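You operate a simulated robot arm through the tools that you are given. There is no shell and no other tool.

You run a simulated two-armed robot. Do the job below in one go: nothing can be reset, and whatever is moved stays where it is left.

## Task
Reload the feeder with the two tabs from the white tray.
Fine: one tab a slot, the orange slide pushed home, the rocker back at HOLD.

The check looks at the end state, three seconds after you hand in, the way a careful person would. Anything else that was tipped, shoved, dropped, spilled or broken makes it a failure.

## Robot
Two 7-joint arms with two-finger parallel grippers on one trunk that stands fixed in place. Base frame: the origin is at the foot of the trunk, x ahead of it, y to its left, z up; the work surface is at about z = 85. Readings come in cm, degrees, newtons and seconds.
The left shoulder is at [7, 18.8, 116.5], the right one opposite. With the tool pointing down near the work surface each hand reaches from about 32 to 80 cm from the base axis, measured 20 degrees to its own side. Payload 3.91 kg a hand.
The tool frame of a hand sits at the grasp point between the pads (the TCP): z along the fingers, y along the line on which they close. The tips reach 3 cm beyond it. Largest opening 11 cm; finger width 2, thickness 1; the body of the gripper, 4.8 by 11.2 cm, starts 5.5 cm behind the TCP.
Orientation is that of the tool frame in the base frame, as a unit quaternion [w, x, y, z]. With the fingers straight down and closing along the base's y, the tool's x points along the base's -x, its y along +y and its z along -z.

## Interface
- The arms move only by the tool move_arm. It takes "left_targets", "right_targets" or both (then of equal length, played together; a hand with none holds still); each is a list of rows, each a list of 3 entries, a list of its own where there are three numbers: the shift along the tool's x, y, z in units of 300 mm (1.0 is 300 mm), then the turn, a rotation vector about the tool's x, y, z in units of 60 degrees (1.0 is 60 degrees), then the closure, from 0 (fully open) to 1 (shut). In form: [[[x, y, z], [wx, wy, wz], claw], ...]. A call has 1 to 20 rows; each row is the pose to reach, as a shift and turn from the pose commanded when the call began, along the tool's axes at that moment. A call with a number of a shift or a turn outside -1 to 1 is refused whole. Each row takes 0.2 s and may step no farther than 5 cm and 8.6 degrees from the row before; otherwise, or with a gripper value out of range, the whole call is refused. A pose out of reach is approached as far as the arm can. The call stops where the force on the tool passes 50 N (or 10 N more than at its start, if that is more) or the arm is blocked; 0.2 s more then pass. Each finger travels about 7.2 cm/s and halts on what it meets, pressing with about 26 N; the grip force reading is that of the motor and also rises with nothing between the fingers. The clock runs only during rows and for 0.2 s after the last one: add rows that repeat a pose to give the fingers time. The reply holds the time, the measured pose of the TCP, the force on the tool along the base axes, the opening and the grip force, in the units named above and with some noise, with the torque about the TCP (base axes, N m) and any sound that the robot's microphone picked up, and new pictures: "show" is both (left out), scene, wrist or none (wrist: the cameras of the hands that moved).
- Cameras (640 x 400 px; columns grow to the right, rows downward): "scene" is now at [13.02, -4.17, 140.33]; the picture's right is [-0.47, -0.88, -0.00], its down [-0.43, 0.23, -0.87] and it looks along [0.77, -0.41, -0.49] (base axes); focal length 314 px, centre (320, 200). "left" rides on the left gripper at [7.2, -1.7, -10.3] in its tool frame; the picture's right is [0.23, 0.97, 0.00], its down [-0.76, 0.18, -0.62] and it looks along [-0.61, 0.14, 0.78] (tool axes); focal length 222 px, centre (320, 200). "right" rides on the right gripper at [7.2, 1.7, -10.3] in its tool frame; the picture's right is [-0.23, 0.97, 0.00], its down [-0.76, -0.18, -0.62] and it looks along [-0.61, -0.14, 0.78] (tool axes); focal length 222 px, centre (320, 200). There is no depth. A picture from a camera that has moved, and an enlarged one, comes with that camera's place and axes in the base frame and with its lens.
- lift_body(by): slides the trunk up (or, below 0, down) by that many cm; the arms and the scene camera ride with it, the base frame stays. It gives what a move gives, with no picture.
- aim_head(pan, tilt): turns the head with the scene camera to pan (to the left, within 86 degrees either way) and tilt (down, from -29 to 69), counted from straight ahead of the robot. It gives what a move gives, and a new picture of the scene camera.
- zoom(camera, box): a new picture of the part [left, top, right, bottom] of that camera's present view, enlarged. The clock stands still meanwhile.
- hand_in(): hands the job in; it is judged then, once.

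Nothing tells you positions but the pictures and the camera data. Unless the task says otherwise, let go and move clear before handing in.

The tools are called after ">>>" as a command line: name --argument value ..., lists and objects as JSON in quotes. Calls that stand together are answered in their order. move_arm: Moves the arms, as the interface text tells. Its arguments: {"type":"object","properties":{"left_targets":{"type":"array","items":{"type":"array"}},"right_targets":{"type":"array","items":{"type":"array"}},"show":{"type":"string","enum":["both","scene","wrist","none"]}},"required":[]} The other tools are called the same way: lift_body (by) moves the trunk up or down; aim_head (pan, tilt) turns the head that bears the scene camera; zoom (camera, box) takes an enlarged picture of a part of a camera's view; hand_in () hands the job in.

At the start:

```text
time_s: 0.0
left_position: [45.52, -3.44, 112.58]
left_tcp_rot: [-0.001, 0.0, 1.0, 0.0]
left_ft_force: [-0.9, -0.6, -0.3]
left_wrist_torque: [0.02, -0.05, 0.05]
left_width: 10.98
left_grip_force: 0.1
right_position: [43.93, -45.41, 117.28]
right_tcp_rot: [0.0, -0.001, 1.0, 0.001]
right_ft_force: [0.6, 0.2, -0.4]
right_wrist_torque: [0.01, -0.02, 0.02]
right_width: 11.01
right_grip_force: 0.0
trunk travel left (down, up): [-67.5, 26.5]
head pan, tilt (commanded): [-28.0, 29.4]
```

scene: 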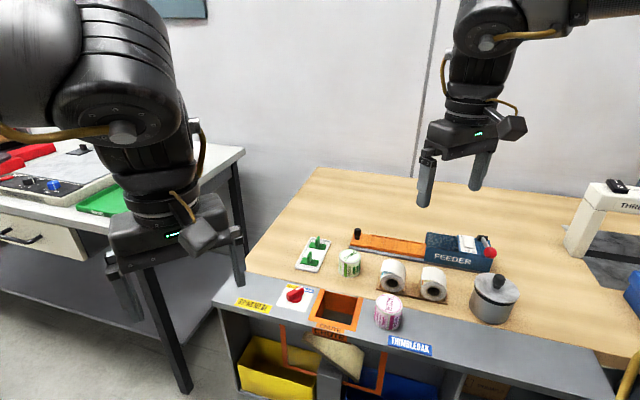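
right: 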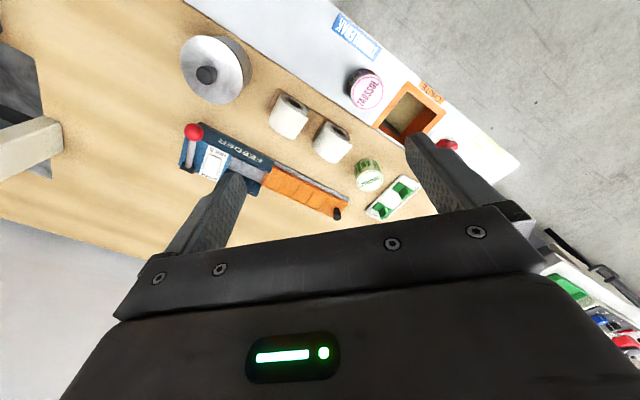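
left: 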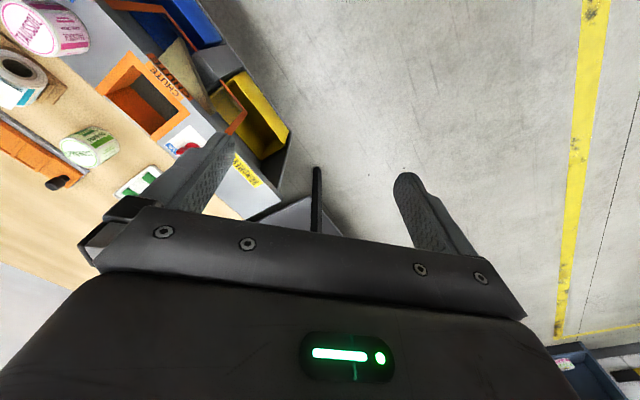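

I see a bench with the feeder (orange slide, blue body, red-knobbed rocker) and a small white tray with two green tabs in front of it, along with rolls, a tin and a chute that must stay untouched. I'll look closer before I move anything.

>>> zoom --camera "scene" --box '[280, 210, 520, 340]'

>>> zoom --camera "right" --box '[160, 90, 440, 240]'

>>> zoom --camera "scene" --box '[410, 220, 510, 280]'

```text
2.67 times, centred on (400, 275) of scene
camera zoom: at [13.02, -4.17, 140.33], right [-0.47, -0.88, 0.0], down [-0.43, 0.23, -0.87], along [0.77, -0.41, -0.49], focal length 838 px, centre (107, 0)
```

zoom: 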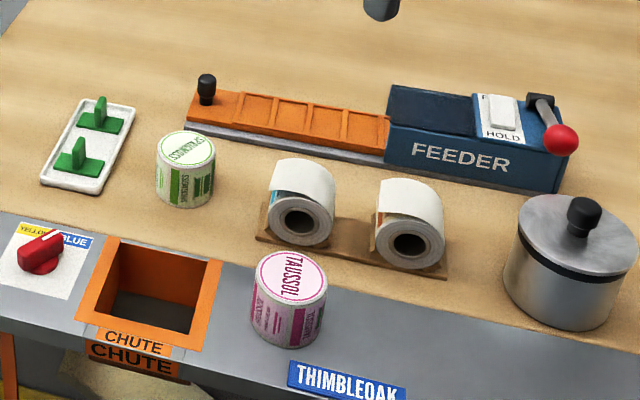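

```text
2.29 times, centred on (300, 165) of right
camera zoom: at [36.58, -43.79, 127.67], right [0.23, 0.97, 0.0], down [0.76, -0.18, 0.62], along [0.61, -0.14, -0.78], focal length 508 px, centre (366, 280)
```

zoom: 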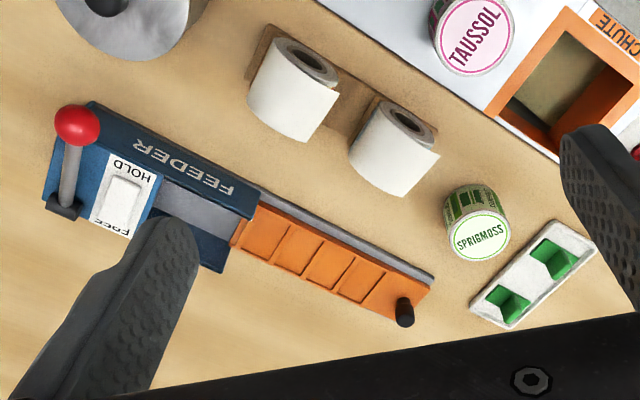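

```text
6.40 times, centred on (460, 250) of scene
camera zoom: at [13.02, -4.17, 140.33], right [-0.47, -0.88, 0.0], down [-0.43, 0.23, -0.87], along [0.77, -0.41, -0.49], focal length 2011 px, centre (-576, -120)
```

zoom: 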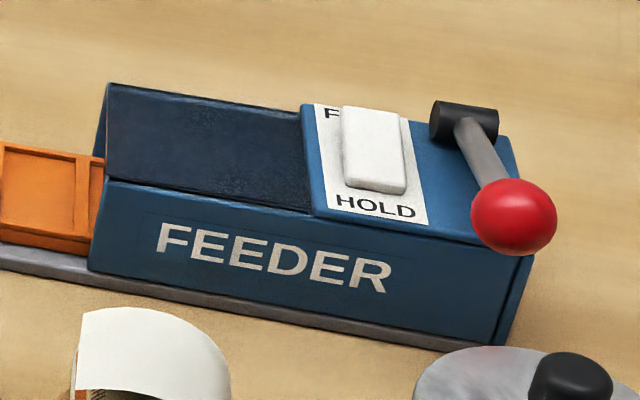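

The feeder runs diagonally, from its handle at about (69, -45) down to the body at about (46, -71). The tray is centred near (73, -34). I'll move the right hand above the tray so its wrist camera can look down on it.

>>> move_arm --right_targets '[[[-0.12, 0.045, 0.03], [0, 0, 0], 0], [[-0.24, 0.09, 0.06], [0, 0, 0], 0], [[-0.36, 0.135, 0.09], [0, 0, 0], 0], [[-0.48, 0.18, 0.12], [0, 0, 0], 0], [[-0.6, 0.225, 0.15], [0, 0, 0], 0], [[-0.72, 0.27, 0.2], [0, 0, 0], 0], [[-0.84, 0.31, 0.25], [0, 0, 0], 0], [[-0.84, 0.31, 0.25], [0, 0, 0], 0]]'

```text
time_s: 1.8
left_position: [45.61, -3.32, 112.58]
left_tcp_rot: [0.0, 0.0, 1.0, 0.0]
left_ft_force: [-0.5, 0.2, 0.6]
left_wrist_torque: [0.02, -0.02, 0.01]
left_width: 11.01
left_grip_force: 0.2
right_position: [59.48, -38.68, 106.7]
right_tcp_rot: [0.002, 0.0, 1.0, 0.001]
right_ft_force: [-0.4, 0.4, -0.3]
right_wrist_torque: [-0.01, -0.04, -0.03]
right_width: 11.0
right_grip_force: 0.0
right hand out of reach, approached as far as the arm can: row 4, 5, 6, 7, 8
trunk travel left (down, up): [-67.5, 26.5]
head pan, tilt (commanded): [-28.0, 29.4]
camera scene: at [12.98, -4.16, 140.34], right [-0.47, -0.88, 0.0], down [-0.43, 0.23, -0.87], along [0.77, -0.41, -0.49], focal length 314 px, centre (320, 200)
camera right: at [52.05, -37.09, 116.9], right [0.23, 0.97, 0.0], down [0.76, -0.18, 0.63], along [0.61, -0.14, -0.78], focal length 222 px, centre (320, 200)
```

scene: 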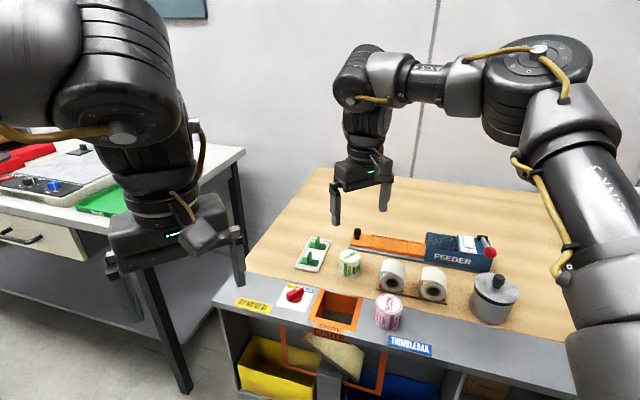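
right: 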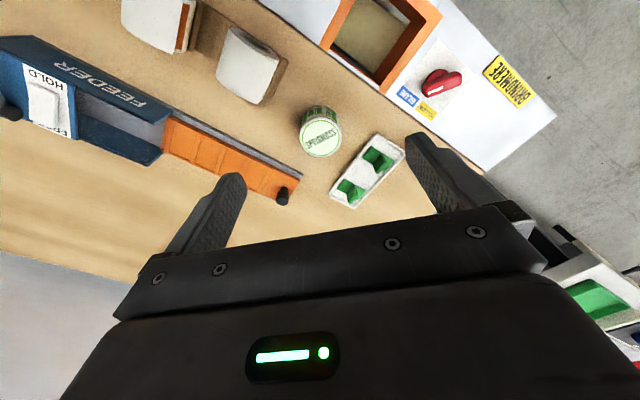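

At this height the right arm stops at about x = 59, short of the tray. The tray is confirmed near (72, -34). I'll raise the trunk so the arm can reach out and down.

>>> lift_body --by 14

```text
time_s: 3.5
left_position: [45.62, -3.51, 126.61]
left_tcp_rot: [0.0, 0.001, 1.0, 0.0]
left_ft_force: [-0.5, -1.0, -0.1]
left_wrist_torque: [0.0, -0.01, 0.02]
left_width: 10.98
left_grip_force: 0.1
right_position: [59.45, -38.65, 120.63]
right_tcp_rot: [0.002, -0.001, 1.0, 0.001]
right_ft_force: [-0.2, 0.0, -0.1]
right_wrist_torque: [-0.01, 0.0, 0.0]
right_width: 11.01
right_grip_force: 0.0
trunk travel left (down, up): [-81.5, 12.5]
head pan, tilt (commanded): [-28.0, 29.4]
```

The trunk is up 14 cm. Next I'll bring the right hand down to about z = 106 and see what position it actually reaches.

>>> move_arm --right_targets '[[[0, 0, 0.13], [0, 0, 0], 0], [[0, 0, 0.26], [0, 0, 0], 0], [[0, 0, 0.39], [0, 0, 0], 0], [[0, 0, 0.5], [0, 0, 0], 0], [[0, 0, 0.5], [0, 0, 0], 0]]'

```text
time_s: 4.7
left_position: [45.6, -3.47, 126.72]
left_tcp_rot: [-0.001, 0.0, 1.0, -0.001]
left_ft_force: [0.9, -0.5, -0.4]
left_wrist_torque: [-0.03, 0.0, 0.04]
left_width: 11.0
left_grip_force: 0.1
right_position: [59.51, -38.55, 105.7]
right_tcp_rot: [0.001, 0.001, 1.0, 0.0]
right_ft_force: [0.0, -0.2, -0.1]
right_wrist_torque: [0.01, 0.01, 0.01]
right_width: 11.01
right_grip_force: 0.0
trunk travel left (down, up): [-81.5, 12.5]
head pan, tilt (commanded): [-28.0, 29.4]
camera scene: at [12.99, -4.16, 154.33], right [-0.47, -0.88, 0.0], down [-0.43, 0.23, -0.87], along [0.77, -0.41, -0.49], focal length 314 px, centre (320, 200)
camera right: at [52.19, -36.92, 115.95], right [0.23, 0.97, 0.0], down [0.76, -0.18, 0.63], along [0.61, -0.14, -0.78], focal length 222 px, centre (320, 200)
```

scene: 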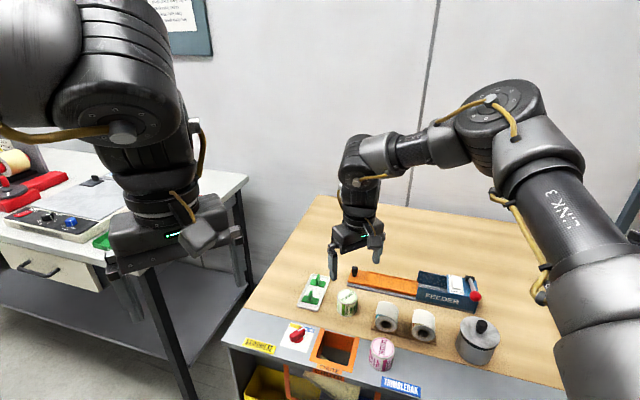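
right: 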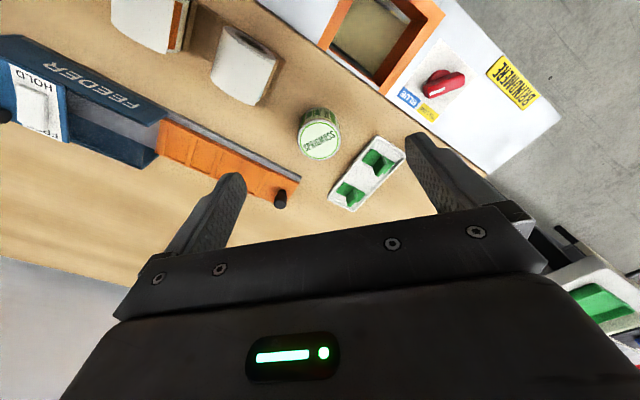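

The move starts from the pose actually reached, which is what I needed to know. I'll now extend forward and down over the tray, towards (70, -36, 100).

>>> move_arm --right_targets '[[[-0.12, 0.03, 0.06], [0, 0, 0], 0], [[-0.24, 0.06, 0.12], [0, 0, 0], 0], [[-0.35, 0.087, 0.19], [0, 0, 0], 0], [[-0.35, 0.087, 0.19], [0, 0, 0], 0], [[-0.35, 0.087, 0.19], [0, 0, 0], 0]]'

```text
time_s: 5.9
left_position: [45.65, -3.48, 126.68]
left_tcp_rot: [0.0, 0.0, 1.0, -0.001]
left_ft_force: [0.0, -0.4, 0.1]
left_wrist_torque: [0.02, 0.03, 0.0]
left_width: 10.99
left_grip_force: 0.1
right_position: [59.76, -39.05, 104.97]
right_tcp_rot: [0.003, 0.0, 1.0, 0.001]
right_ft_force: [0.8, 0.1, 0.5]
right_wrist_torque: [0.01, 0.0, -0.01]
right_width: 10.99
right_grip_force: 0.0
right hand out of reach, approached as far as the arm can: row 1, 2, 3, 4, 5
trunk travel left (down, up): [-81.5, 12.5]
head pan, tilt (commanded): [-28.0, 29.4]
camera scene: at [13.02, -4.17, 154.33], right [-0.47, -0.88, 0.0], down [-0.43, 0.23, -0.87], along [0.77, -0.41, -0.49], focal length 314 px, centre (320, 200)
camera right: at [52.41, -37.49, 115.39], right [0.23, 0.97, 0.0], down [0.76, -0.18, 0.63], along [0.61, -0.14, -0.78], focal length 222 px, centre (320, 200)
```

scene: 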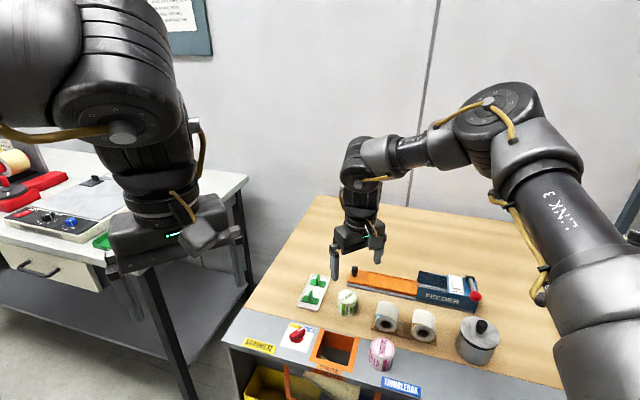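
right: 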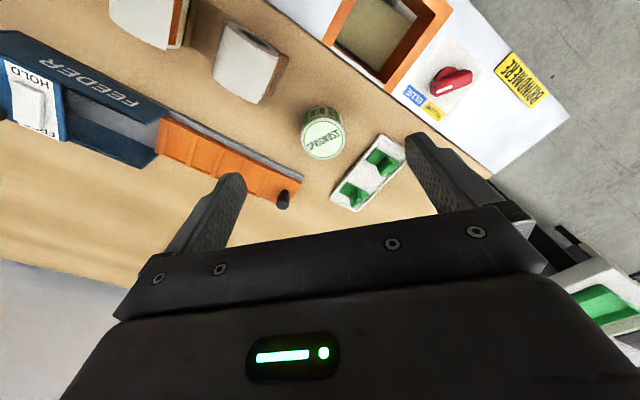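

The hand hardly moved, so a joint limit is holding it and not the arm's length. While it's here I'll zoom in on the tray and feeder to work out which hand orientation the tabs need.

>>> zoom --camera "right" --box '[300, 110, 430, 220]'

>>> zoom --camera "right" --box '[140, 90, 310, 210]'

>>> zoom --camera "right" --box '[0, 20, 180, 180]'

>>> zoom --camera "scene" --box '[290, 260, 390, 320]'

>>> zoom --camera "scene" --box '[400, 255, 500, 320]'

```text
3.64 times, centred on (365, 165) of right
camera zoom: at [52.41, -37.49, 115.39], right [0.23, 0.97, 0.0], down [0.76, -0.18, 0.63], along [0.61, -0.14, -0.78], focal length 808 px, centre (156, 327)
```

zoom: 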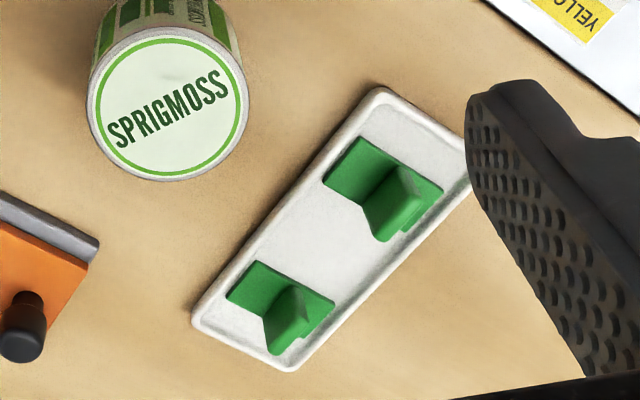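

```text
3.33 times, centred on (225, 150) of right
camera zoom: at [52.41, -37.49, 115.39], right [0.23, 0.97, 0.0], down [0.76, -0.18, 0.63], along [0.61, -0.14, -0.78], focal length 740 px, centre (637, 367)
```

zoom: 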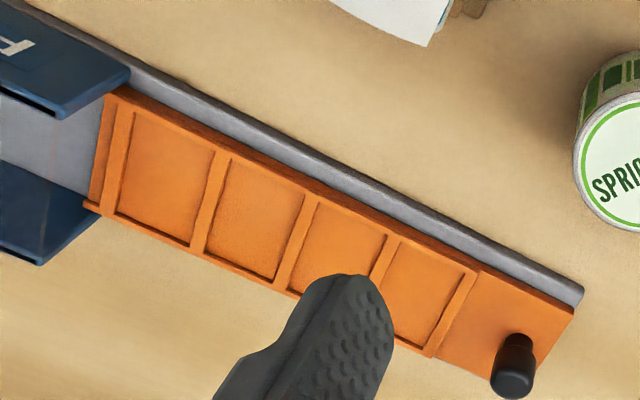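

```text
2.50 times, centred on (90, 100) of right
camera zoom: at [52.41, -37.49, 115.39], right [0.23, 0.97, 0.0], down [0.76, -0.18, 0.63], along [0.61, -0.14, -0.78], focal length 555 px, centre (895, 450)
```

zoom: 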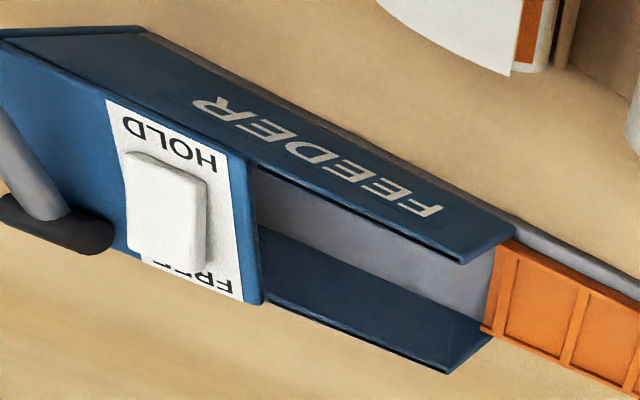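

```text
6.40 times, centred on (340, 290) of scene
camera zoom: at [13.02, -4.17, 154.33], right [-0.47, -0.88, 0.0], down [-0.43, 0.23, -0.87], along [0.77, -0.41, -0.49], focal length 2011 px, centre (192, -376)
```

zoom: 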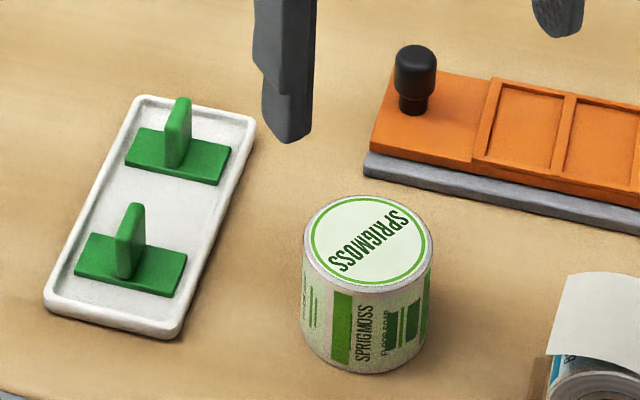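

```text
6.15 times, centred on (450, 288) of scene
camera zoom: at [13.02, -4.17, 154.33], right [-0.47, -0.88, 0.0], down [-0.43, 0.23, -0.87], along [0.77, -0.41, -0.49], focal length 1934 px, centre (-480, -338)
```

zoom: 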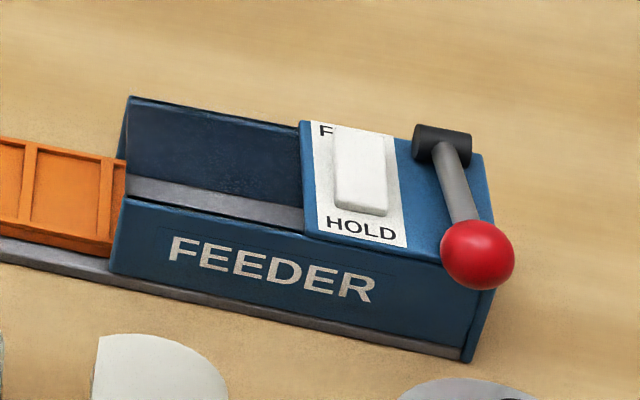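

The tabs are thin upright fins, each across the middle of a base plate about 4.3 x 2.2 cm. The slide's four pockets are about 2.9 cm along the slide and 4.75 cm across, so each tab has to be turned 90 degrees. To pick one up the fingers must close along the slide axis, so I'll yaw the hand about 44 degrees and see whether that also frees up reach.

>>> move_arm --right_targets '[[[0, 0, 0], [0, 0, 0.13], 0], [[0, 0, 0], [0, 0, 0.26], 0], [[0, 0, 0], [0, 0, 0.39], 0], [[0, 0, 0], [0, 0, 0.52], 0], [[0, 0, 0], [0, 0, 0.65], 0], [[0, 0, 0], [0, 0, 0.733], 0], [[0, 0, 0], [0, 0, 0.733], 0]]'

```text
time_s: 7.5
left_position: [45.55, -3.46, 126.65]
left_tcp_rot: [0.0, 0.0, 1.0, -0.001]
left_ft_force: [-0.3, 0.3, 0.3]
left_wrist_torque: [-0.01, -0.02, -0.01]
left_width: 11.0
left_grip_force: 0.0
right_position: [60.32, -41.66, 107.25]
right_tcp_rot: [0.0, 0.374, 0.928, 0.001]
right_ft_force: [1.4, -0.1, 0.1]
right_wrist_torque: [0.03, 0.01, 0.04]
right_width: 11.0
right_grip_force: 0.1
right hand out of reach, approached as far as the arm can: row 5, 6, 7
trunk travel left (down, up): [-81.5, 12.5]
head pan, tilt (commanded): [-28.0, 29.4]
camera scene: at [13.05, -4.14, 154.33], right [-0.47, -0.88, 0.0], down [-0.43, 0.23, -0.87], along [0.77, -0.41, -0.49], focal length 314 px, centre (320, 200)
camera right: at [56.16, -35.56, 117.64], right [0.84, 0.54, 0.0], down [0.42, -0.66, 0.62], along [0.34, -0.52, -0.78], focal length 222 px, centre (320, 200)
```

scene: 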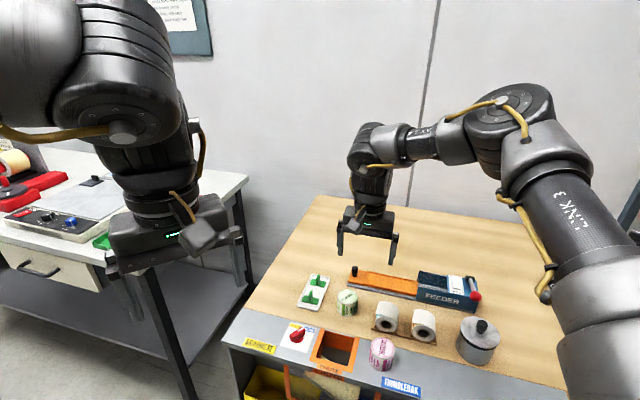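
right: 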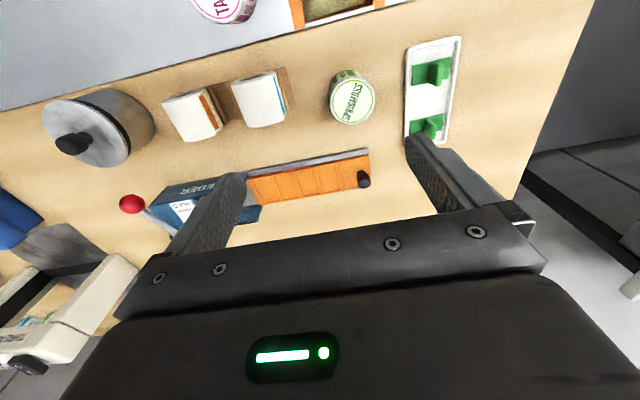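

The yaw worked (tool y is now about (0.69, 0.72)), but the hand is still stopped at a reach limit. I'll try moving towards the near tab at about (68, -30), staying well above the table.

>>> move_arm --right_targets '[[[0.02, 0.115, 0.025], [0, 0, 0], 0], [[0.043, 0.23, 0.05], [0, 0, 0], 0], [[0.065, 0.345, 0.075], [0, 0, 0], 0], [[0.086, 0.46, 0.1], [0, 0, 0], 0], [[0.086, 0.46, 0.1], [0, 0, 0], 0]]'

```text
time_s: 8.7
left_position: [45.73, -3.47, 126.6]
left_tcp_rot: [0.0, 0.0, 1.0, 0.001]
left_ft_force: [-0.7, -0.6, 0.0]
left_wrist_torque: [0.0, -0.01, 0.02]
left_width: 11.01
left_grip_force: 0.0
right_position: [61.14, -38.68, 110.16]
right_tcp_rot: [0.001, 0.374, 0.927, 0.002]
right_ft_force: [-0.2, -0.5, 0.2]
right_wrist_torque: [0.03, -0.01, 0.0]
right_width: 11.0
right_grip_force: 0.1
right hand out of reach, approached as far as the arm can: row 1, 2, 3, 4, 5
trunk travel left (down, up): [-81.5, 12.5]
head pan, tilt (commanded): [-28.0, 29.4]
camera scene: at [13.03, -4.22, 154.33], right [-0.47, -0.88, 0.0], down [-0.43, 0.23, -0.87], along [0.77, -0.41, -0.49], focal length 314 px, centre (320, 200)
camera right: at [57.01, -32.6, 120.45], right [0.84, 0.54, 0.01], down [0.42, -0.66, 0.62], along [0.34, -0.52, -0.78], focal length 222 px, centre (320, 200)
```

scene: 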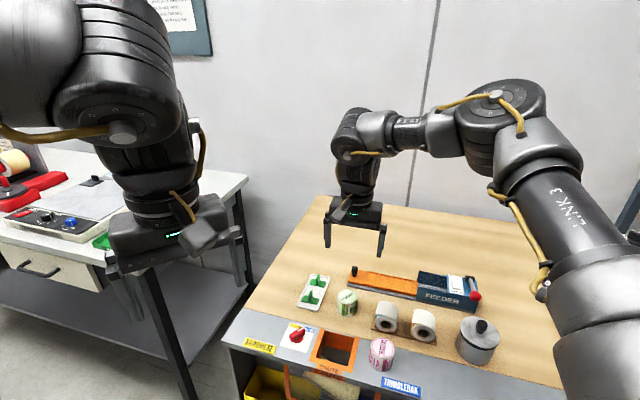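
right: 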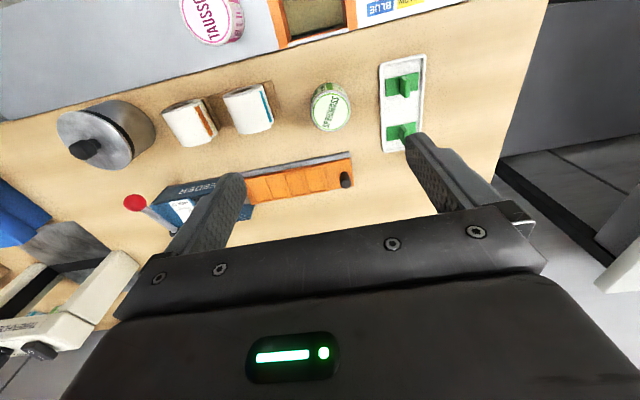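

The surface the hand stops on doesn't look like a fully extended arm, so it may be stuck in a bad elbow posture. I'll pull back to about (52, -25, 108) and extend again along the line about 20 degrees to the right.

>>> move_arm --right_targets '[[[0.13, 0.03, 0.015], [0, 0, 0], 0], [[0.26, 0.06, 0.03], [0, 0, 0], 0], [[0.39, 0.09, 0.05], [0, 0, 0], 0], [[0.535, 0.12, 0.067], [0, 0, 0], 0], [[0.535, 0.12, 0.067], [0, 0, 0], 0]]' --show "scene"

```text
time_s: 9.9
left_position: [45.57, -3.38, 126.57]
left_tcp_rot: [0.0, 0.0, 1.0, 0.0]
left_ft_force: [-0.5, -0.3, -0.2]
left_wrist_torque: [0.03, -0.02, 0.01]
left_width: 10.96
left_grip_force: 0.1
right_position: [60.7, -36.71, 112.81]
right_tcp_rot: [0.001, 0.374, 0.927, 0.001]
right_ft_force: [-0.5, -0.4, -0.2]
right_wrist_torque: [0.0, -0.01, -0.03]
right_width: 11.02
right_grip_force: 0.1
right hand out of reach, approached as far as the arm can: row 1, 2, 3, 4, 5
trunk travel left (down, up): [-81.5, 12.5]
head pan, tilt (commanded): [-28.0, 29.4]
camera scene: at [13.02, -4.16, 154.33], right [-0.47, -0.88, 0.0], down [-0.43, 0.23, -0.87], along [0.77, -0.41, -0.49], focal length 314 px, centre (320, 200)
```

scene: 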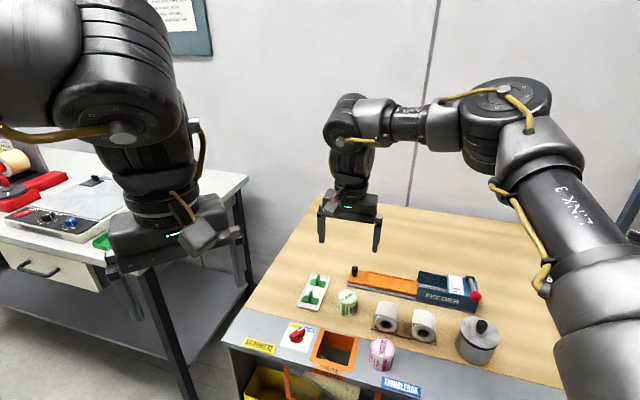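

The hand can't go inward here either, so a wrist joint is at its limit, and yawing negative made that worse. I'll yaw back the other way, through 0 and towards positive, to free it.

>>> move_arm --right_targets '[[[0, 0, 0], [0, 0, -0.14], 0], [[0, 0, 0], [0, 0, -0.28], 0], [[0, 0, 0], [0, 0, -0.42], 0], [[0, 0, 0], [0, 0, -0.56], 0], [[0, 0, 0], [0, 0, -0.7], 0], [[0, 0, 0], [0, 0, -0.84], 0], [[0, 0, 0], [0, 0, -0.98], 0], [[0, 0, 0], [0, 0, -0.98], 0]]' --show "scene"

>>> move_arm --right_targets '[[[0, 0, 0], [0, 0, -0.14], 0], [[0, 0, 0], [0, 0, -0.28], 0], [[0, 0, 0], [0, 0, -0.42], 0], [[0, 0, 0], [0, 0, -0.52], 0], [[0, 0, 0], [0, 0, -0.52], 0]]' --show "both"

```text
time_s: 11.7
left_position: [45.6, -3.38, 126.72]
left_tcp_rot: [0.0, 0.0, 1.0, -0.001]
left_ft_force: [0.1, 0.3, -0.2]
left_wrist_torque: [0.01, -0.01, 0.0]
left_width: 11.0
left_grip_force: 0.0
right_position: [60.69, -36.94, 112.87]
right_tcp_rot: [0.002, -0.13, 0.992, 0.001]
right_ft_force: [0.2, -0.6, 0.1]
right_wrist_torque: [-0.02, 0.04, -0.01]
right_width: 10.96
right_grip_force: 0.0
trunk travel left (down, up): [-81.5, 12.5]
head pan, tilt (commanded): [-28.0, 29.4]
camera scene: at [13.04, -4.17, 154.33], right [-0.47, -0.88, 0.0], down [-0.43, 0.23, -0.87], along [0.77, -0.41, -0.49], focal length 314 px, centre (320, 200)
```

scene: 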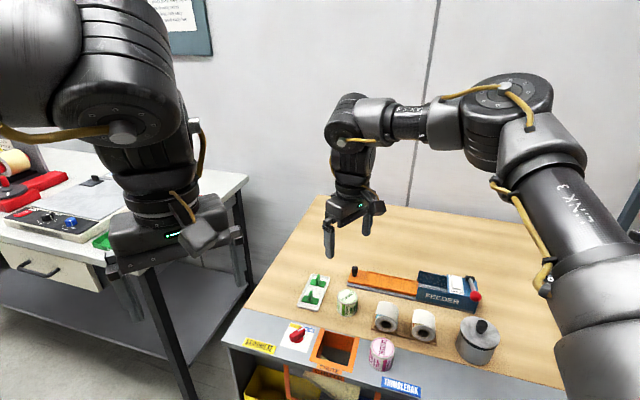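

```text
time_s: 12.9
left_position: [45.5, -3.42, 126.59]
left_tcp_rot: [-0.001, 0.0, 1.0, 0.0]
left_ft_force: [0.6, -1.2, 0.6]
left_wrist_torque: [0.01, -0.02, -0.01]
left_width: 10.99
left_grip_force: 0.0
right_position: [60.71, -36.96, 112.92]
right_tcp_rot: [0.002, -0.392, 0.92, 0.0]
right_ft_force: [-0.2, -0.4, 0.5]
right_wrist_torque: [-0.02, -0.01, 0.0]
right_width: 11.01
right_grip_force: 0.0
trunk travel left (down, up): [-81.5, 12.5]
head pan, tilt (commanded): [-28.0, 29.4]
camera scene: at [13.03, -4.17, 154.33], right [-0.47, -0.88, 0.0], down [-0.43, 0.23, -0.87], along [0.77, -0.41, -0.49], focal length 314 px, centre (320, 200)
camera right: at [54.32, -41.16, 123.12], right [-0.54, 0.84, 0.0], down [0.65, 0.42, 0.63], along [0.53, 0.34, -0.78], focal length 222 px, centre (320, 200)
```

scene: 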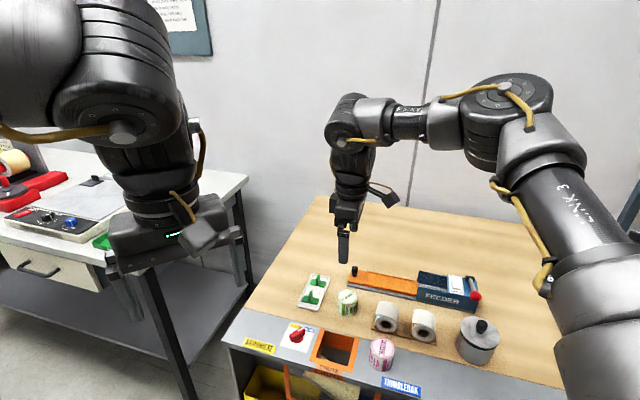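
right: 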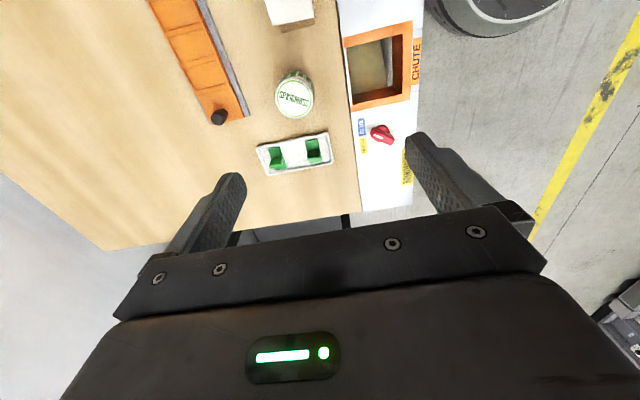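

With positive yaw the wrist turns freely and is now at about +46 degrees. I'll try reaching the tray from here, towards (72, -33, 104).

>>> move_arm --right_targets '[[[-0.09, -0.045, 0.075], [0, 0, 0], 0], [[-0.18, -0.09, 0.15], [0, 0, 0], 0], [[-0.27, -0.135, 0.225], [0, 0, 0], 0], [[-0.357, -0.179, 0.3], [0, 0, 0], 0], [[-0.357, -0.179, 0.3], [0, 0, 0], 0]]'

```text
time_s: 14.1
left_position: [45.64, -3.46, 126.63]
left_tcp_rot: [0.001, 0.0, 1.0, 0.001]
left_ft_force: [-0.7, 0.1, 0.2]
left_wrist_torque: [0.03, 0.01, 0.0]
left_width: 10.97
left_grip_force: 0.0
right_position: [60.17, -37.14, 108.32]
right_tcp_rot: [0.003, -0.391, 0.92, 0.0]
right_ft_force: [0.2, 0.4, -0.2]
right_wrist_torque: [-0.04, -0.01, 0.01]
right_width: 11.0
right_grip_force: 0.0
right hand out of reach, approached as far as the arm can: row 1, 2, 3, 4, 5
trunk travel left (down, up): [-81.5, 12.5]
head pan, tilt (commanded): [-28.0, 29.4]
camera scene: at [13.03, -4.18, 154.33], right [-0.47, -0.88, 0.0], down [-0.43, 0.23, -0.87], along [0.77, -0.41, -0.49], focal length 314 px, centre (320, 200)
camera right: at [53.83, -41.34, 118.47], right [-0.54, 0.84, 0.0], down [0.65, 0.42, 0.63], along [0.53, 0.34, -0.78], focal length 222 px, centre (320, 200)
```

scene: 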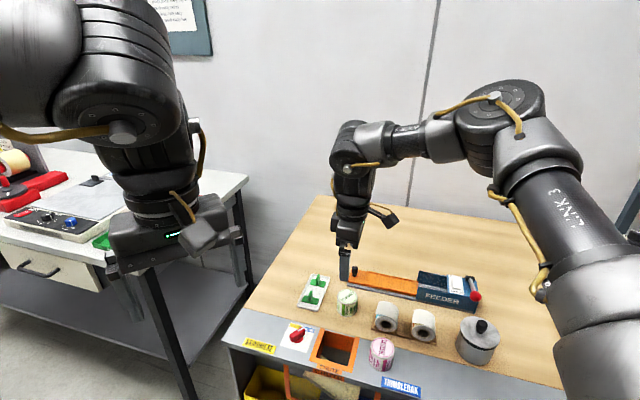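
right: 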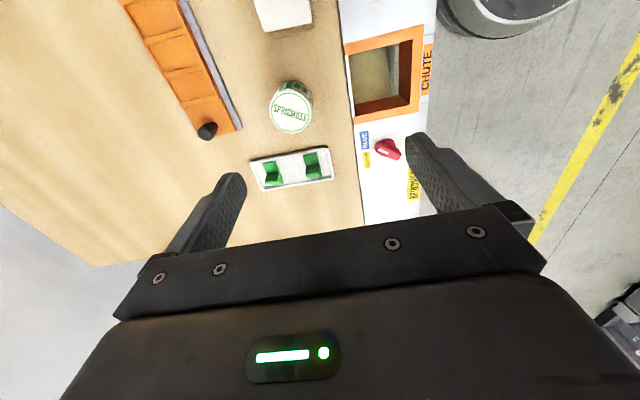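

It still stops at x = 60, so the limit isn't the wrist yaw. I'll retract in x first, then shift sideways to y of about -23, to see whether the arm settles into a better elbow posture.

>>> move_arm --right_targets '[[[0.1, 0.1, -0.02], [0, 0, 0], 0], [[0.19, 0.19, -0.04], [0, 0, 0], 0], [[0.277, 0.288, -0.067], [0, 0, 0], 0], [[0.2, 0.37, -0.067], [0, 0, 0], 0], [[0.1, 0.46, -0.067], [0, 0, 0], 0], [[0.0, 0.55, -0.067], [0, 0, 0], 0], [[-0.06, 0.612, -0.067], [0, 0, 0], 0], [[-0.06, 0.612, -0.067], [0, 0, 0], 0]]' --show "scene"

```text
time_s: 15.9
left_position: [45.58, -3.33, 126.63]
left_tcp_rot: [0.001, 0.0, 1.0, 0.001]
left_ft_force: [0.0, -0.6, 0.2]
left_wrist_torque: [0.06, -0.01, -0.03]
left_width: 11.01
left_grip_force: 0.0
right_position: [48.48, -23.74, 111.1]
right_tcp_rot: [0.001, -0.391, 0.92, 0.0]
right_ft_force: [-1.3, -0.6, -0.1]
right_wrist_torque: [0.02, 0.02, -0.04]
right_width: 11.0
right_grip_force: 0.0
trunk travel left (down, up): [-81.5, 12.5]
head pan, tilt (commanded): [-28.0, 29.4]
camera scene: at [12.98, -4.11, 154.34], right [-0.47, -0.88, 0.0], down [-0.43, 0.23, -0.87], along [0.77, -0.41, -0.49], focal length 314 px, centre (320, 200)
```

scene: 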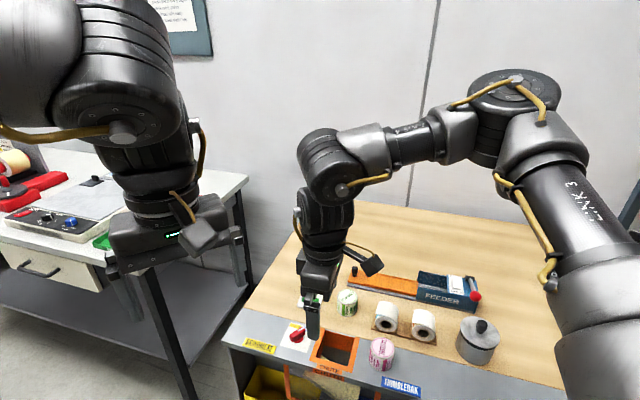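

That worked: the hand is now at (48.5, -23.7, 111). Next I'll extend along +x from here.

>>> move_arm --right_targets '[[[-0.06, -0.08, 0.02], [0, 0, 0], 0], [[-0.12, -0.163, 0.04], [0, 0, 0], 0], [[-0.18, -0.245, 0.06], [0, 0, 0], 0], [[-0.24, -0.327, 0.08], [0, 0, 0], 0], [[-0.298, -0.407, 0.1], [0, 0, 0], 0], [[-0.298, -0.407, 0.1], [0, 0, 0], 0]]' --show "scene"

```text
time_s: 17.3
left_position: [45.48, -3.37, 126.67]
left_tcp_rot: [-0.001, 0.0, 1.0, -0.001]
left_ft_force: [-0.3, 0.6, 0.2]
left_wrist_torque: [0.0, -0.03, -0.03]
left_width: 11.0
left_grip_force: 0.0
right_position: [56.78, -30.43, 109.86]
right_tcp_rot: [0.003, -0.391, 0.92, 0.002]
right_ft_force: [-0.2, -0.3, -0.2]
right_wrist_torque: [0.0, -0.01, 0.03]
right_width: 11.0
right_grip_force: 0.1
right hand out of reach, approached as far as the arm can: row 1, 2, 3, 4, 5, 6
trunk travel left (down, up): [-81.5, 12.5]
head pan, tilt (commanded): [-28.0, 29.4]
camera scene: at [13.01, -4.17, 154.33], right [-0.47, -0.88, 0.0], down [-0.43, 0.23, -0.87], along [0.77, -0.41, -0.49], focal length 314 px, centre (320, 200)
```

scene: 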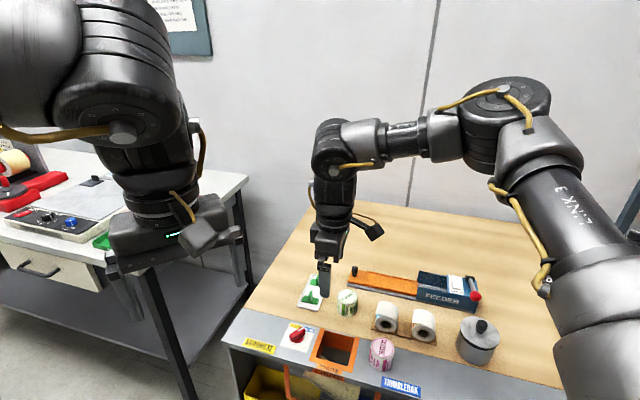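

The points where the hand stops form a circle about 22.6 cm in radius around roughly (39, -44), which is the elbow. So the upper arm seems pinned. I'll lower to z of about 99 here, which clears everything, and check whether the limit shifts with height.

>>> move_arm --right_targets '[[[0, 0, 0.12], [0, 0, 0], 0], [[0, 0, 0.24], [0, 0, 0], 0], [[0, 0, 0.36], [0, 0, 0], 0], [[-0.1, -0.1, 0.36], [0, 0, 0], 0], [[-0.2, -0.2, 0.36], [0, 0, 0], 0], [[-0.2, -0.2, 0.36], [0, 0, 0], 0]]'

```text
time_s: 18.7
left_position: [45.61, -3.46, 126.64]
left_tcp_rot: [0.0, 0.0, 1.0, 0.0]
left_ft_force: [0.1, -0.7, -0.5]
left_wrist_torque: [0.01, 0.0, -0.02]
left_width: 11.0
left_grip_force: 0.0
right_position: [57.04, -34.78, 103.77]
right_tcp_rot: [0.002, -0.39, 0.921, 0.0]
right_ft_force: [-0.3, 0.2, -1.2]
right_wrist_torque: [-0.01, 0.0, 0.03]
right_width: 10.99
right_grip_force: 0.1
right hand out of reach, approached as far as the arm can: row 1, 2, 3, 4, 5, 6
trunk travel left (down, up): [-81.5, 12.5]
head pan, tilt (commanded): [-28.0, 29.4]
camera scene: at [13.0, -4.16, 154.33], right [-0.47, -0.88, 0.0], down [-0.43, 0.23, -0.87], along [0.77, -0.41, -0.49], focal length 314 px, centre (320, 200)
camera right: at [50.63, -38.98, 114.09], right [-0.54, 0.84, 0.0], down [0.65, 0.42, 0.63], along [0.53, 0.34, -0.78], focal length 222 px, centre (320, 200)
```

scene: 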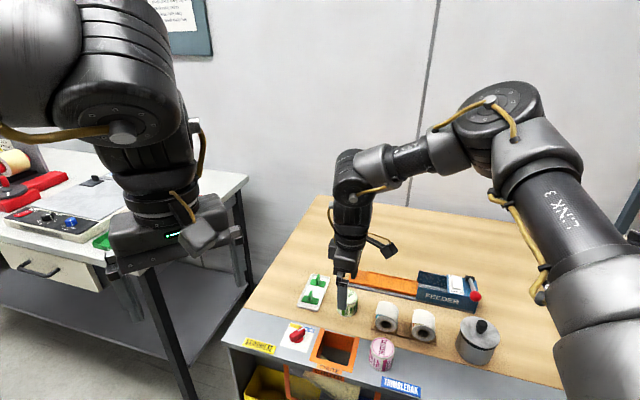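
right: 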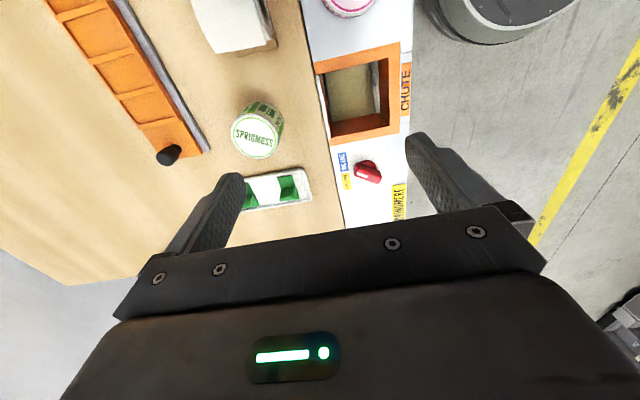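

The stop points fit a sphere of about 21.5 cm around a pinned elbow near (40, -44). To get the right elbow to come inboard I need free space, so I'll first move the left hand away to its own side, keeping it high.

>>> move_arm --left_targets '[[[0.02, 0.14, 0], [0, 0, 0], 0], [[0.04, 0.28, 0], [0, 0, 0], 0], [[0.06, 0.42, 0], [0, 0, 0], 0], [[0.08, 0.56, 0], [0, 0, 0], 0], [[0.1, 0.7, 0], [0, 0, 0], 0], [[0.12, 0.84, 0], [0, 0, 0], 0], [[0.12, 0.95, 0], [0, 0, 0], 0], [[0.12, 0.95, 0], [0, 0, 0], 0]]' --show "scene"

```text
time_s: 20.5
left_position: [39.51, 20.75, 125.7]
left_tcp_rot: [0.001, -0.002, 1.0, 0.001]
left_ft_force: [-0.3, 0.3, 0.4]
left_wrist_torque: [-0.01, -0.03, 0.0]
left_width: 11.0
left_grip_force: 0.0
left hand out of reach, approached as far as the arm can: row 6, 7, 8
right_position: [56.89, -34.83, 103.9]
right_tcp_rot: [0.003, -0.39, 0.921, 0.0]
right_ft_force: [-0.1, -0.5, 0.3]
right_wrist_torque: [0.03, 0.0, 0.01]
right_width: 10.99
right_grip_force: 0.0
trunk travel left (down, up): [-81.5, 12.5]
head pan, tilt (commanded): [-28.0, 29.4]
camera scene: at [12.96, -4.24, 154.33], right [-0.47, -0.88, 0.0], down [-0.43, 0.23, -0.87], along [0.77, -0.41, -0.49], focal length 314 px, centre (320, 200)
```

scene: 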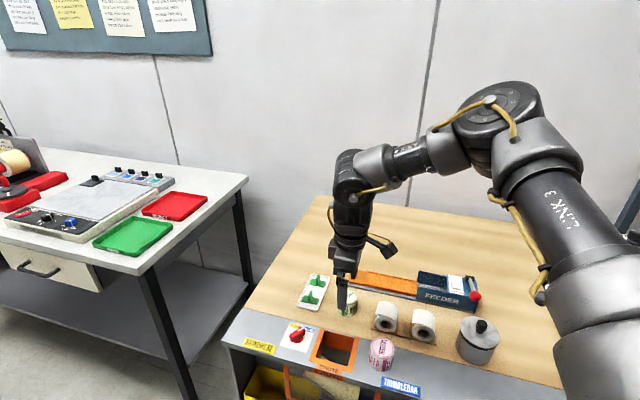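

The left hand is clear, though it also stopped early, so this kind of limit depends on arm posture. I'll turn the head towards the right shoulder and elbow to see how the arm is folded.

>>> aim_head --pan -60 --tilt 30

>>> aim_head --pan 50 --tilt 35

```text
time_s: 21.4
left_position: [39.51, 20.9, 125.65]
left_tcp_rot: [0.001, -0.002, 1.0, 0.0]
left_ft_force: [-1.0, -0.6, 0.0]
left_wrist_torque: [-0.05, -0.01, 0.04]
left_width: 11.01
left_grip_force: 0.1
right_position: [57.03, -34.81, 103.76]
right_tcp_rot: [0.003, -0.39, 0.921, -0.001]
right_ft_force: [-0.4, 0.7, 0.1]
right_wrist_torque: [-0.02, 0.0, 0.0]
right_width: 10.99
right_grip_force: 0.1
trunk travel left (down, up): [-81.5, 12.5]
head pan, tilt (commanded): [-60.0, 30.0]
camera scene: at [9.56, -7.68, 154.23], right [-0.87, -0.5, 0.0], down [-0.25, 0.43, -0.87], along [0.43, -0.75, -0.5], focal length 314 px, centre (320, 200)
```

scene: 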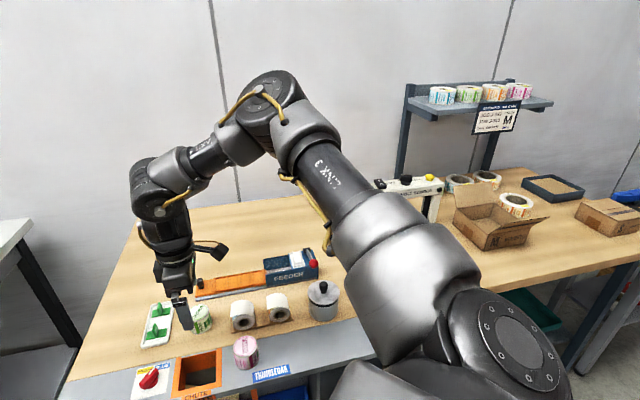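

```text
time_s: 23.3
left_position: [39.59, 20.78, 125.57]
left_tcp_rot: [0.001, -0.002, 1.0, 0.001]
left_ft_force: [-0.6, -0.2, 0.1]
left_wrist_torque: [-0.04, 0.0, 0.04]
left_width: 10.99
left_grip_force: 0.1
right_position: [57.04, -34.76, 103.78]
right_tcp_rot: [0.003, -0.391, 0.921, 0.0]
right_ft_force: [0.0, 0.2, 0.0]
right_wrist_torque: [0.02, 0.01, 0.01]
right_width: 11.0
right_grip_force: 0.1
trunk travel left (down, up): [-81.5, 12.5]
head pan, tilt (commanded): [50.0, 35.0]
camera scene: at [10.68, 6.85, 153.45], right [0.77, -0.64, 0.0], down [-0.37, -0.44, -0.82], along [0.53, 0.63, -0.57], focal length 314 px, centre (320, 200)
```

scene: 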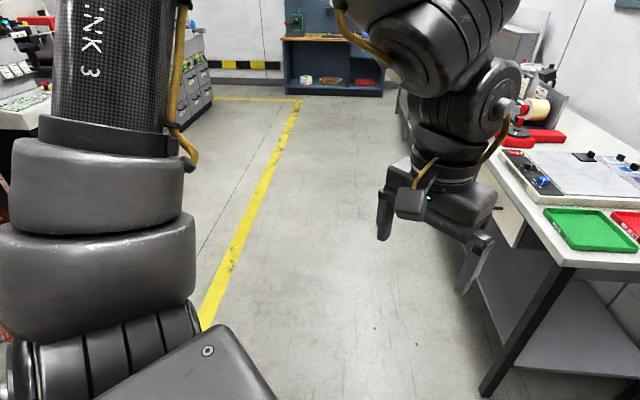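

The arm is folded with its elbow high and well bent, so it has plenty of length left. To find out which joint is pinned, I'll try extending on the feeder side, towards (68, -55, 108).

>>> aim_head --pan -40 --tilt 30

>>> move_arm --right_targets '[[[0.08, -0.1, -0.08], [0, 0, 0], 0], [[0.16, -0.23, -0.14], [0, 0, 0], 0], [[0.21, -0.37, -0.14], [0, 0, 0], 0], [[0.24, -0.52, -0.14], [0, 0, 0], 0], [[0.24, -0.63, -0.14], [0, 0, 0], 0], [[0.23, -0.73, -0.14], [0, 0, 0], 0], [[0.23, -0.73, -0.14], [0, 0, 0], 0]]' --show "scene"

```text
time_s: 25.0
left_position: [39.49, 20.8, 125.55]
left_tcp_rot: [0.001, -0.003, 1.0, 0.0]
left_ft_force: [-0.7, 0.0, 0.4]
left_wrist_torque: [0.03, -0.01, 0.01]
left_width: 11.0
left_grip_force: 0.1
right_position: [57.09, -34.79, 103.8]
right_tcp_rot: [0.003, -0.391, 0.92, 0.0]
right_ft_force: [0.0, -0.3, -0.2]
right_wrist_torque: [-0.01, 0.01, 0.01]
right_width: 11.02
right_grip_force: 0.0
trunk travel left (down, up): [-81.5, 12.5]
head pan, tilt (commanded): [-40.0, 30.0]
camera scene: at [11.95, -5.71, 154.23], right [-0.64, -0.77, 0.0], down [-0.38, 0.32, -0.87], along [0.66, -0.56, -0.5], focal length 314 px, centre (320, 200)
```

scene: 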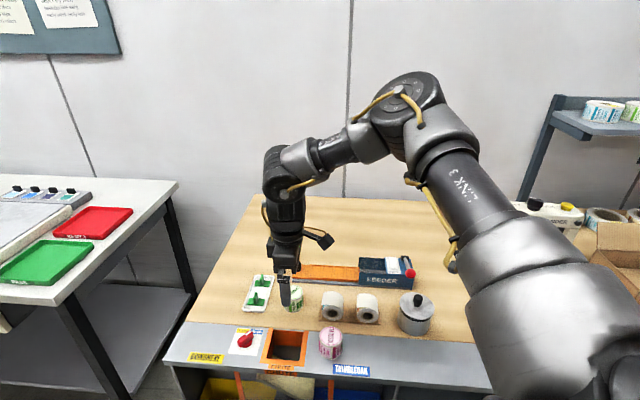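

```text
time_s: 26.6
left_position: [39.57, 20.85, 125.61]
left_tcp_rot: [0.0, -0.002, 1.0, 0.001]
left_ft_force: [-0.7, 0.1, -0.7]
left_wrist_torque: [0.01, -0.02, -0.04]
left_width: 10.98
left_grip_force: 0.0
right_position: [62.17, -54.1, 108.94]
right_tcp_rot: [0.003, -0.391, 0.921, -0.001]
right_ft_force: [0.0, 1.2, 1.0]
right_wrist_torque: [0.03, 0.01, -0.01]
right_width: 10.97
right_grip_force: 0.1
right hand out of reach, approached as far as the arm can: row 4, 5, 6, 7
trunk travel left (down, up): [-81.5, 12.5]
head pan, tilt (commanded): [-40.0, 30.0]
camera scene: at [12.02, -5.75, 154.22], right [-0.64, -0.77, 0.0], down [-0.38, 0.32, -0.87], along [0.66, -0.56, -0.5], focal length 314 px, centre (320, 200)
```

scene: 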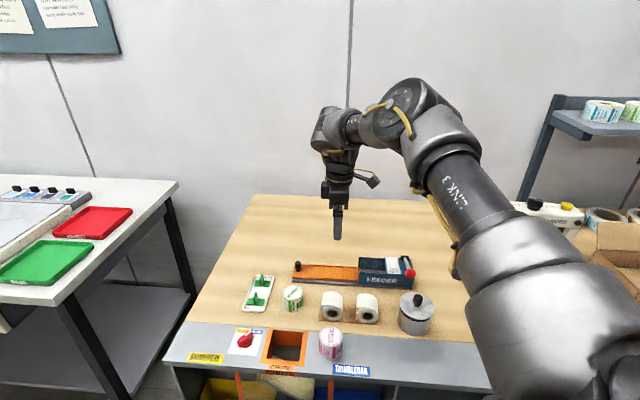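

The upper arm stays at the same azimuth and only the forearm moves. At the start the left hand was well inboard of its own shoulder, so the mirrored pose should work for the right arm. I'll bring the right hand in towards the centre and let the elbow follow.

>>> move_arm --right_targets '[[[-0.049, 0.128, -0.015], [0, 0, 0], 0], [[-0.098, 0.255, -0.03], [0, 0, 0], 0], [[-0.147, 0.383, -0.045], [0, 0, 0], 0], [[-0.196, 0.511, -0.06], [0, 0, 0], 0], [[-0.245, 0.639, -0.075], [0, 0, 0], 0], [[-0.294, 0.766, -0.09], [0, 0, 0], 0], [[-0.343, 0.894, -0.1], [0, 0, 0], 0]]' --show "none"

>>> move_arm --right_targets '[[[-0.1, 0.12, -0.02], [0, 0, 0], 0], [[-0.2, 0.24, -0.06], [0, 0, 0], 0], [[-0.3, 0.36, -0.1], [0, 0, 0], 0], [[-0.4, 0.48, -0.14], [0, 0, 0], 0], [[-0.48, 0.6, -0.2], [0, 0, 0], 0], [[-0.48, 0.65, -0.2], [0, 0, 0], 0]]' --show "scene"

```text
time_s: 28.2
left_position: [39.5, 20.88, 125.65]
left_tcp_rot: [0.001, -0.001, 1.0, 0.001]
left_ft_force: [-0.2, -1.1, 0.9]
left_wrist_torque: [0.0, 0.0, -0.03]
left_width: 11.0
left_grip_force: 0.0
right_position: [50.15, -28.45, 112.14]
right_tcp_rot: [0.002, -0.39, 0.921, 0.0]
right_ft_force: [-0.6, 0.6, 0.1]
right_wrist_torque: [-0.01, -0.04, 0.03]
right_width: 10.99
right_grip_force: 0.0
trunk travel left (down, up): [-81.5, 12.5]
head pan, tilt (commanded): [-40.0, 30.0]
```

```text
time_s: 29.6
left_position: [39.33, 20.78, 125.71]
left_tcp_rot: [0.001, -0.002, 1.0, 0.0]
left_ft_force: [0.5, 1.1, 0.0]
left_wrist_torque: [0.01, -0.02, 0.0]
left_width: 11.01
left_grip_force: 0.1
right_position: [41.62, -20.32, 118.96]
right_tcp_rot: [0.006, -0.391, 0.92, 0.004]
right_ft_force: [-0.5, 0.9, -0.3]
right_wrist_torque: [-0.01, -0.05, 0.0]
right_width: 10.98
right_grip_force: 0.1
right hand out of reach, approached as far as the arm can: row 2, 3, 4, 5, 6
trunk travel left (down, up): [-81.5, 12.5]
head pan, tilt (commanded): [-40.0, 30.0]
camera scene: at [11.64, -5.65, 154.26], right [-0.64, -0.77, 0.0], down [-0.38, 0.32, -0.87], along [0.66, -0.56, -0.5], focal length 314 px, centre (320, 200)
```

scene: 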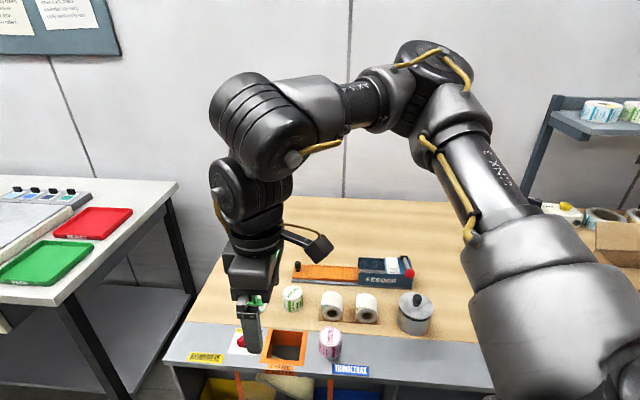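

The hand stopped again at (42, -20). I'll look directly at the right shoulder to see how its joints are set up.

>>> aim_head --pan -80 --tilt 50

>>> aim_head --pan 85 --tilt 30

```text
time_s: 30.6
left_position: [39.54, 20.85, 125.62]
left_tcp_rot: [0.0, -0.002, 1.0, -0.001]
left_ft_force: [-0.1, -0.1, 0.2]
left_wrist_torque: [0.02, -0.02, 0.01]
left_width: 11.0
left_grip_force: 0.0
right_position: [41.96, -20.33, 118.73]
right_tcp_rot: [0.004, -0.391, 0.921, 0.004]
right_ft_force: [-0.4, 0.4, 0.1]
right_wrist_torque: [-0.02, -0.01, 0.01]
right_width: 11.01
right_grip_force: 0.0
trunk travel left (down, up): [-81.5, 12.5]
head pan, tilt (commanded): [-80.0, 50.0]
camera scene: at [6.38, -7.49, 151.28], right [-0.98, -0.17, 0.0], down [-0.13, 0.75, -0.64], along [0.11, -0.63, -0.77], focal length 314 px, centre (320, 200)
```

scene: 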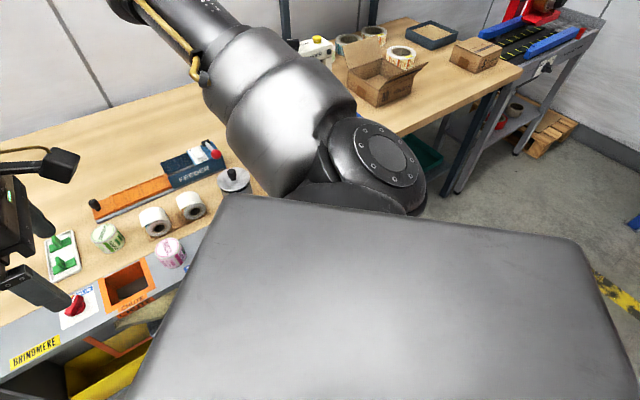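

```text
time_s: 33.2
left_position: [39.41, 20.83, 125.64]
left_tcp_rot: [0.001, -0.001, 1.0, 0.0]
left_ft_force: [-0.2, -0.8, 0.5]
left_wrist_torque: [-0.02, 0.01, 0.05]
left_width: 10.98
left_grip_force: 0.0
right_position: [41.81, -20.22, 118.93]
right_tcp_rot: [0.004, -0.391, 0.92, 0.004]
right_ft_force: [-0.2, 0.5, 0.0]
right_wrist_torque: [0.02, -0.01, 0.01]
right_width: 10.99
right_grip_force: 0.1
trunk travel left (down, up): [-81.5, 12.5]
head pan, tilt (commanded): [85.0, 30.0]
camera scene: at [5.8, 9.12, 154.23], right [1.0, -0.09, 0.0], down [-0.04, -0.5, -0.87], along [0.08, 0.86, -0.5], focal length 314 px, centre (320, 200)
```

scene: 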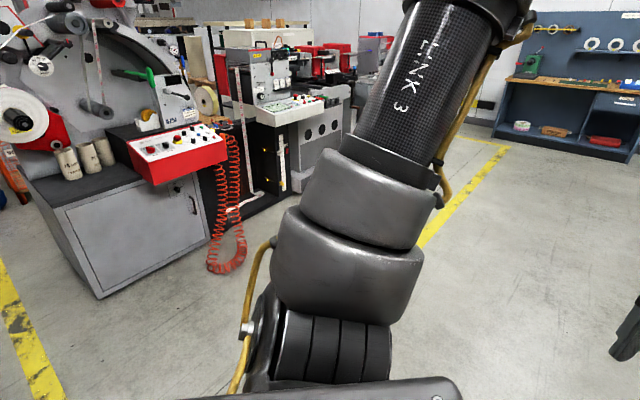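

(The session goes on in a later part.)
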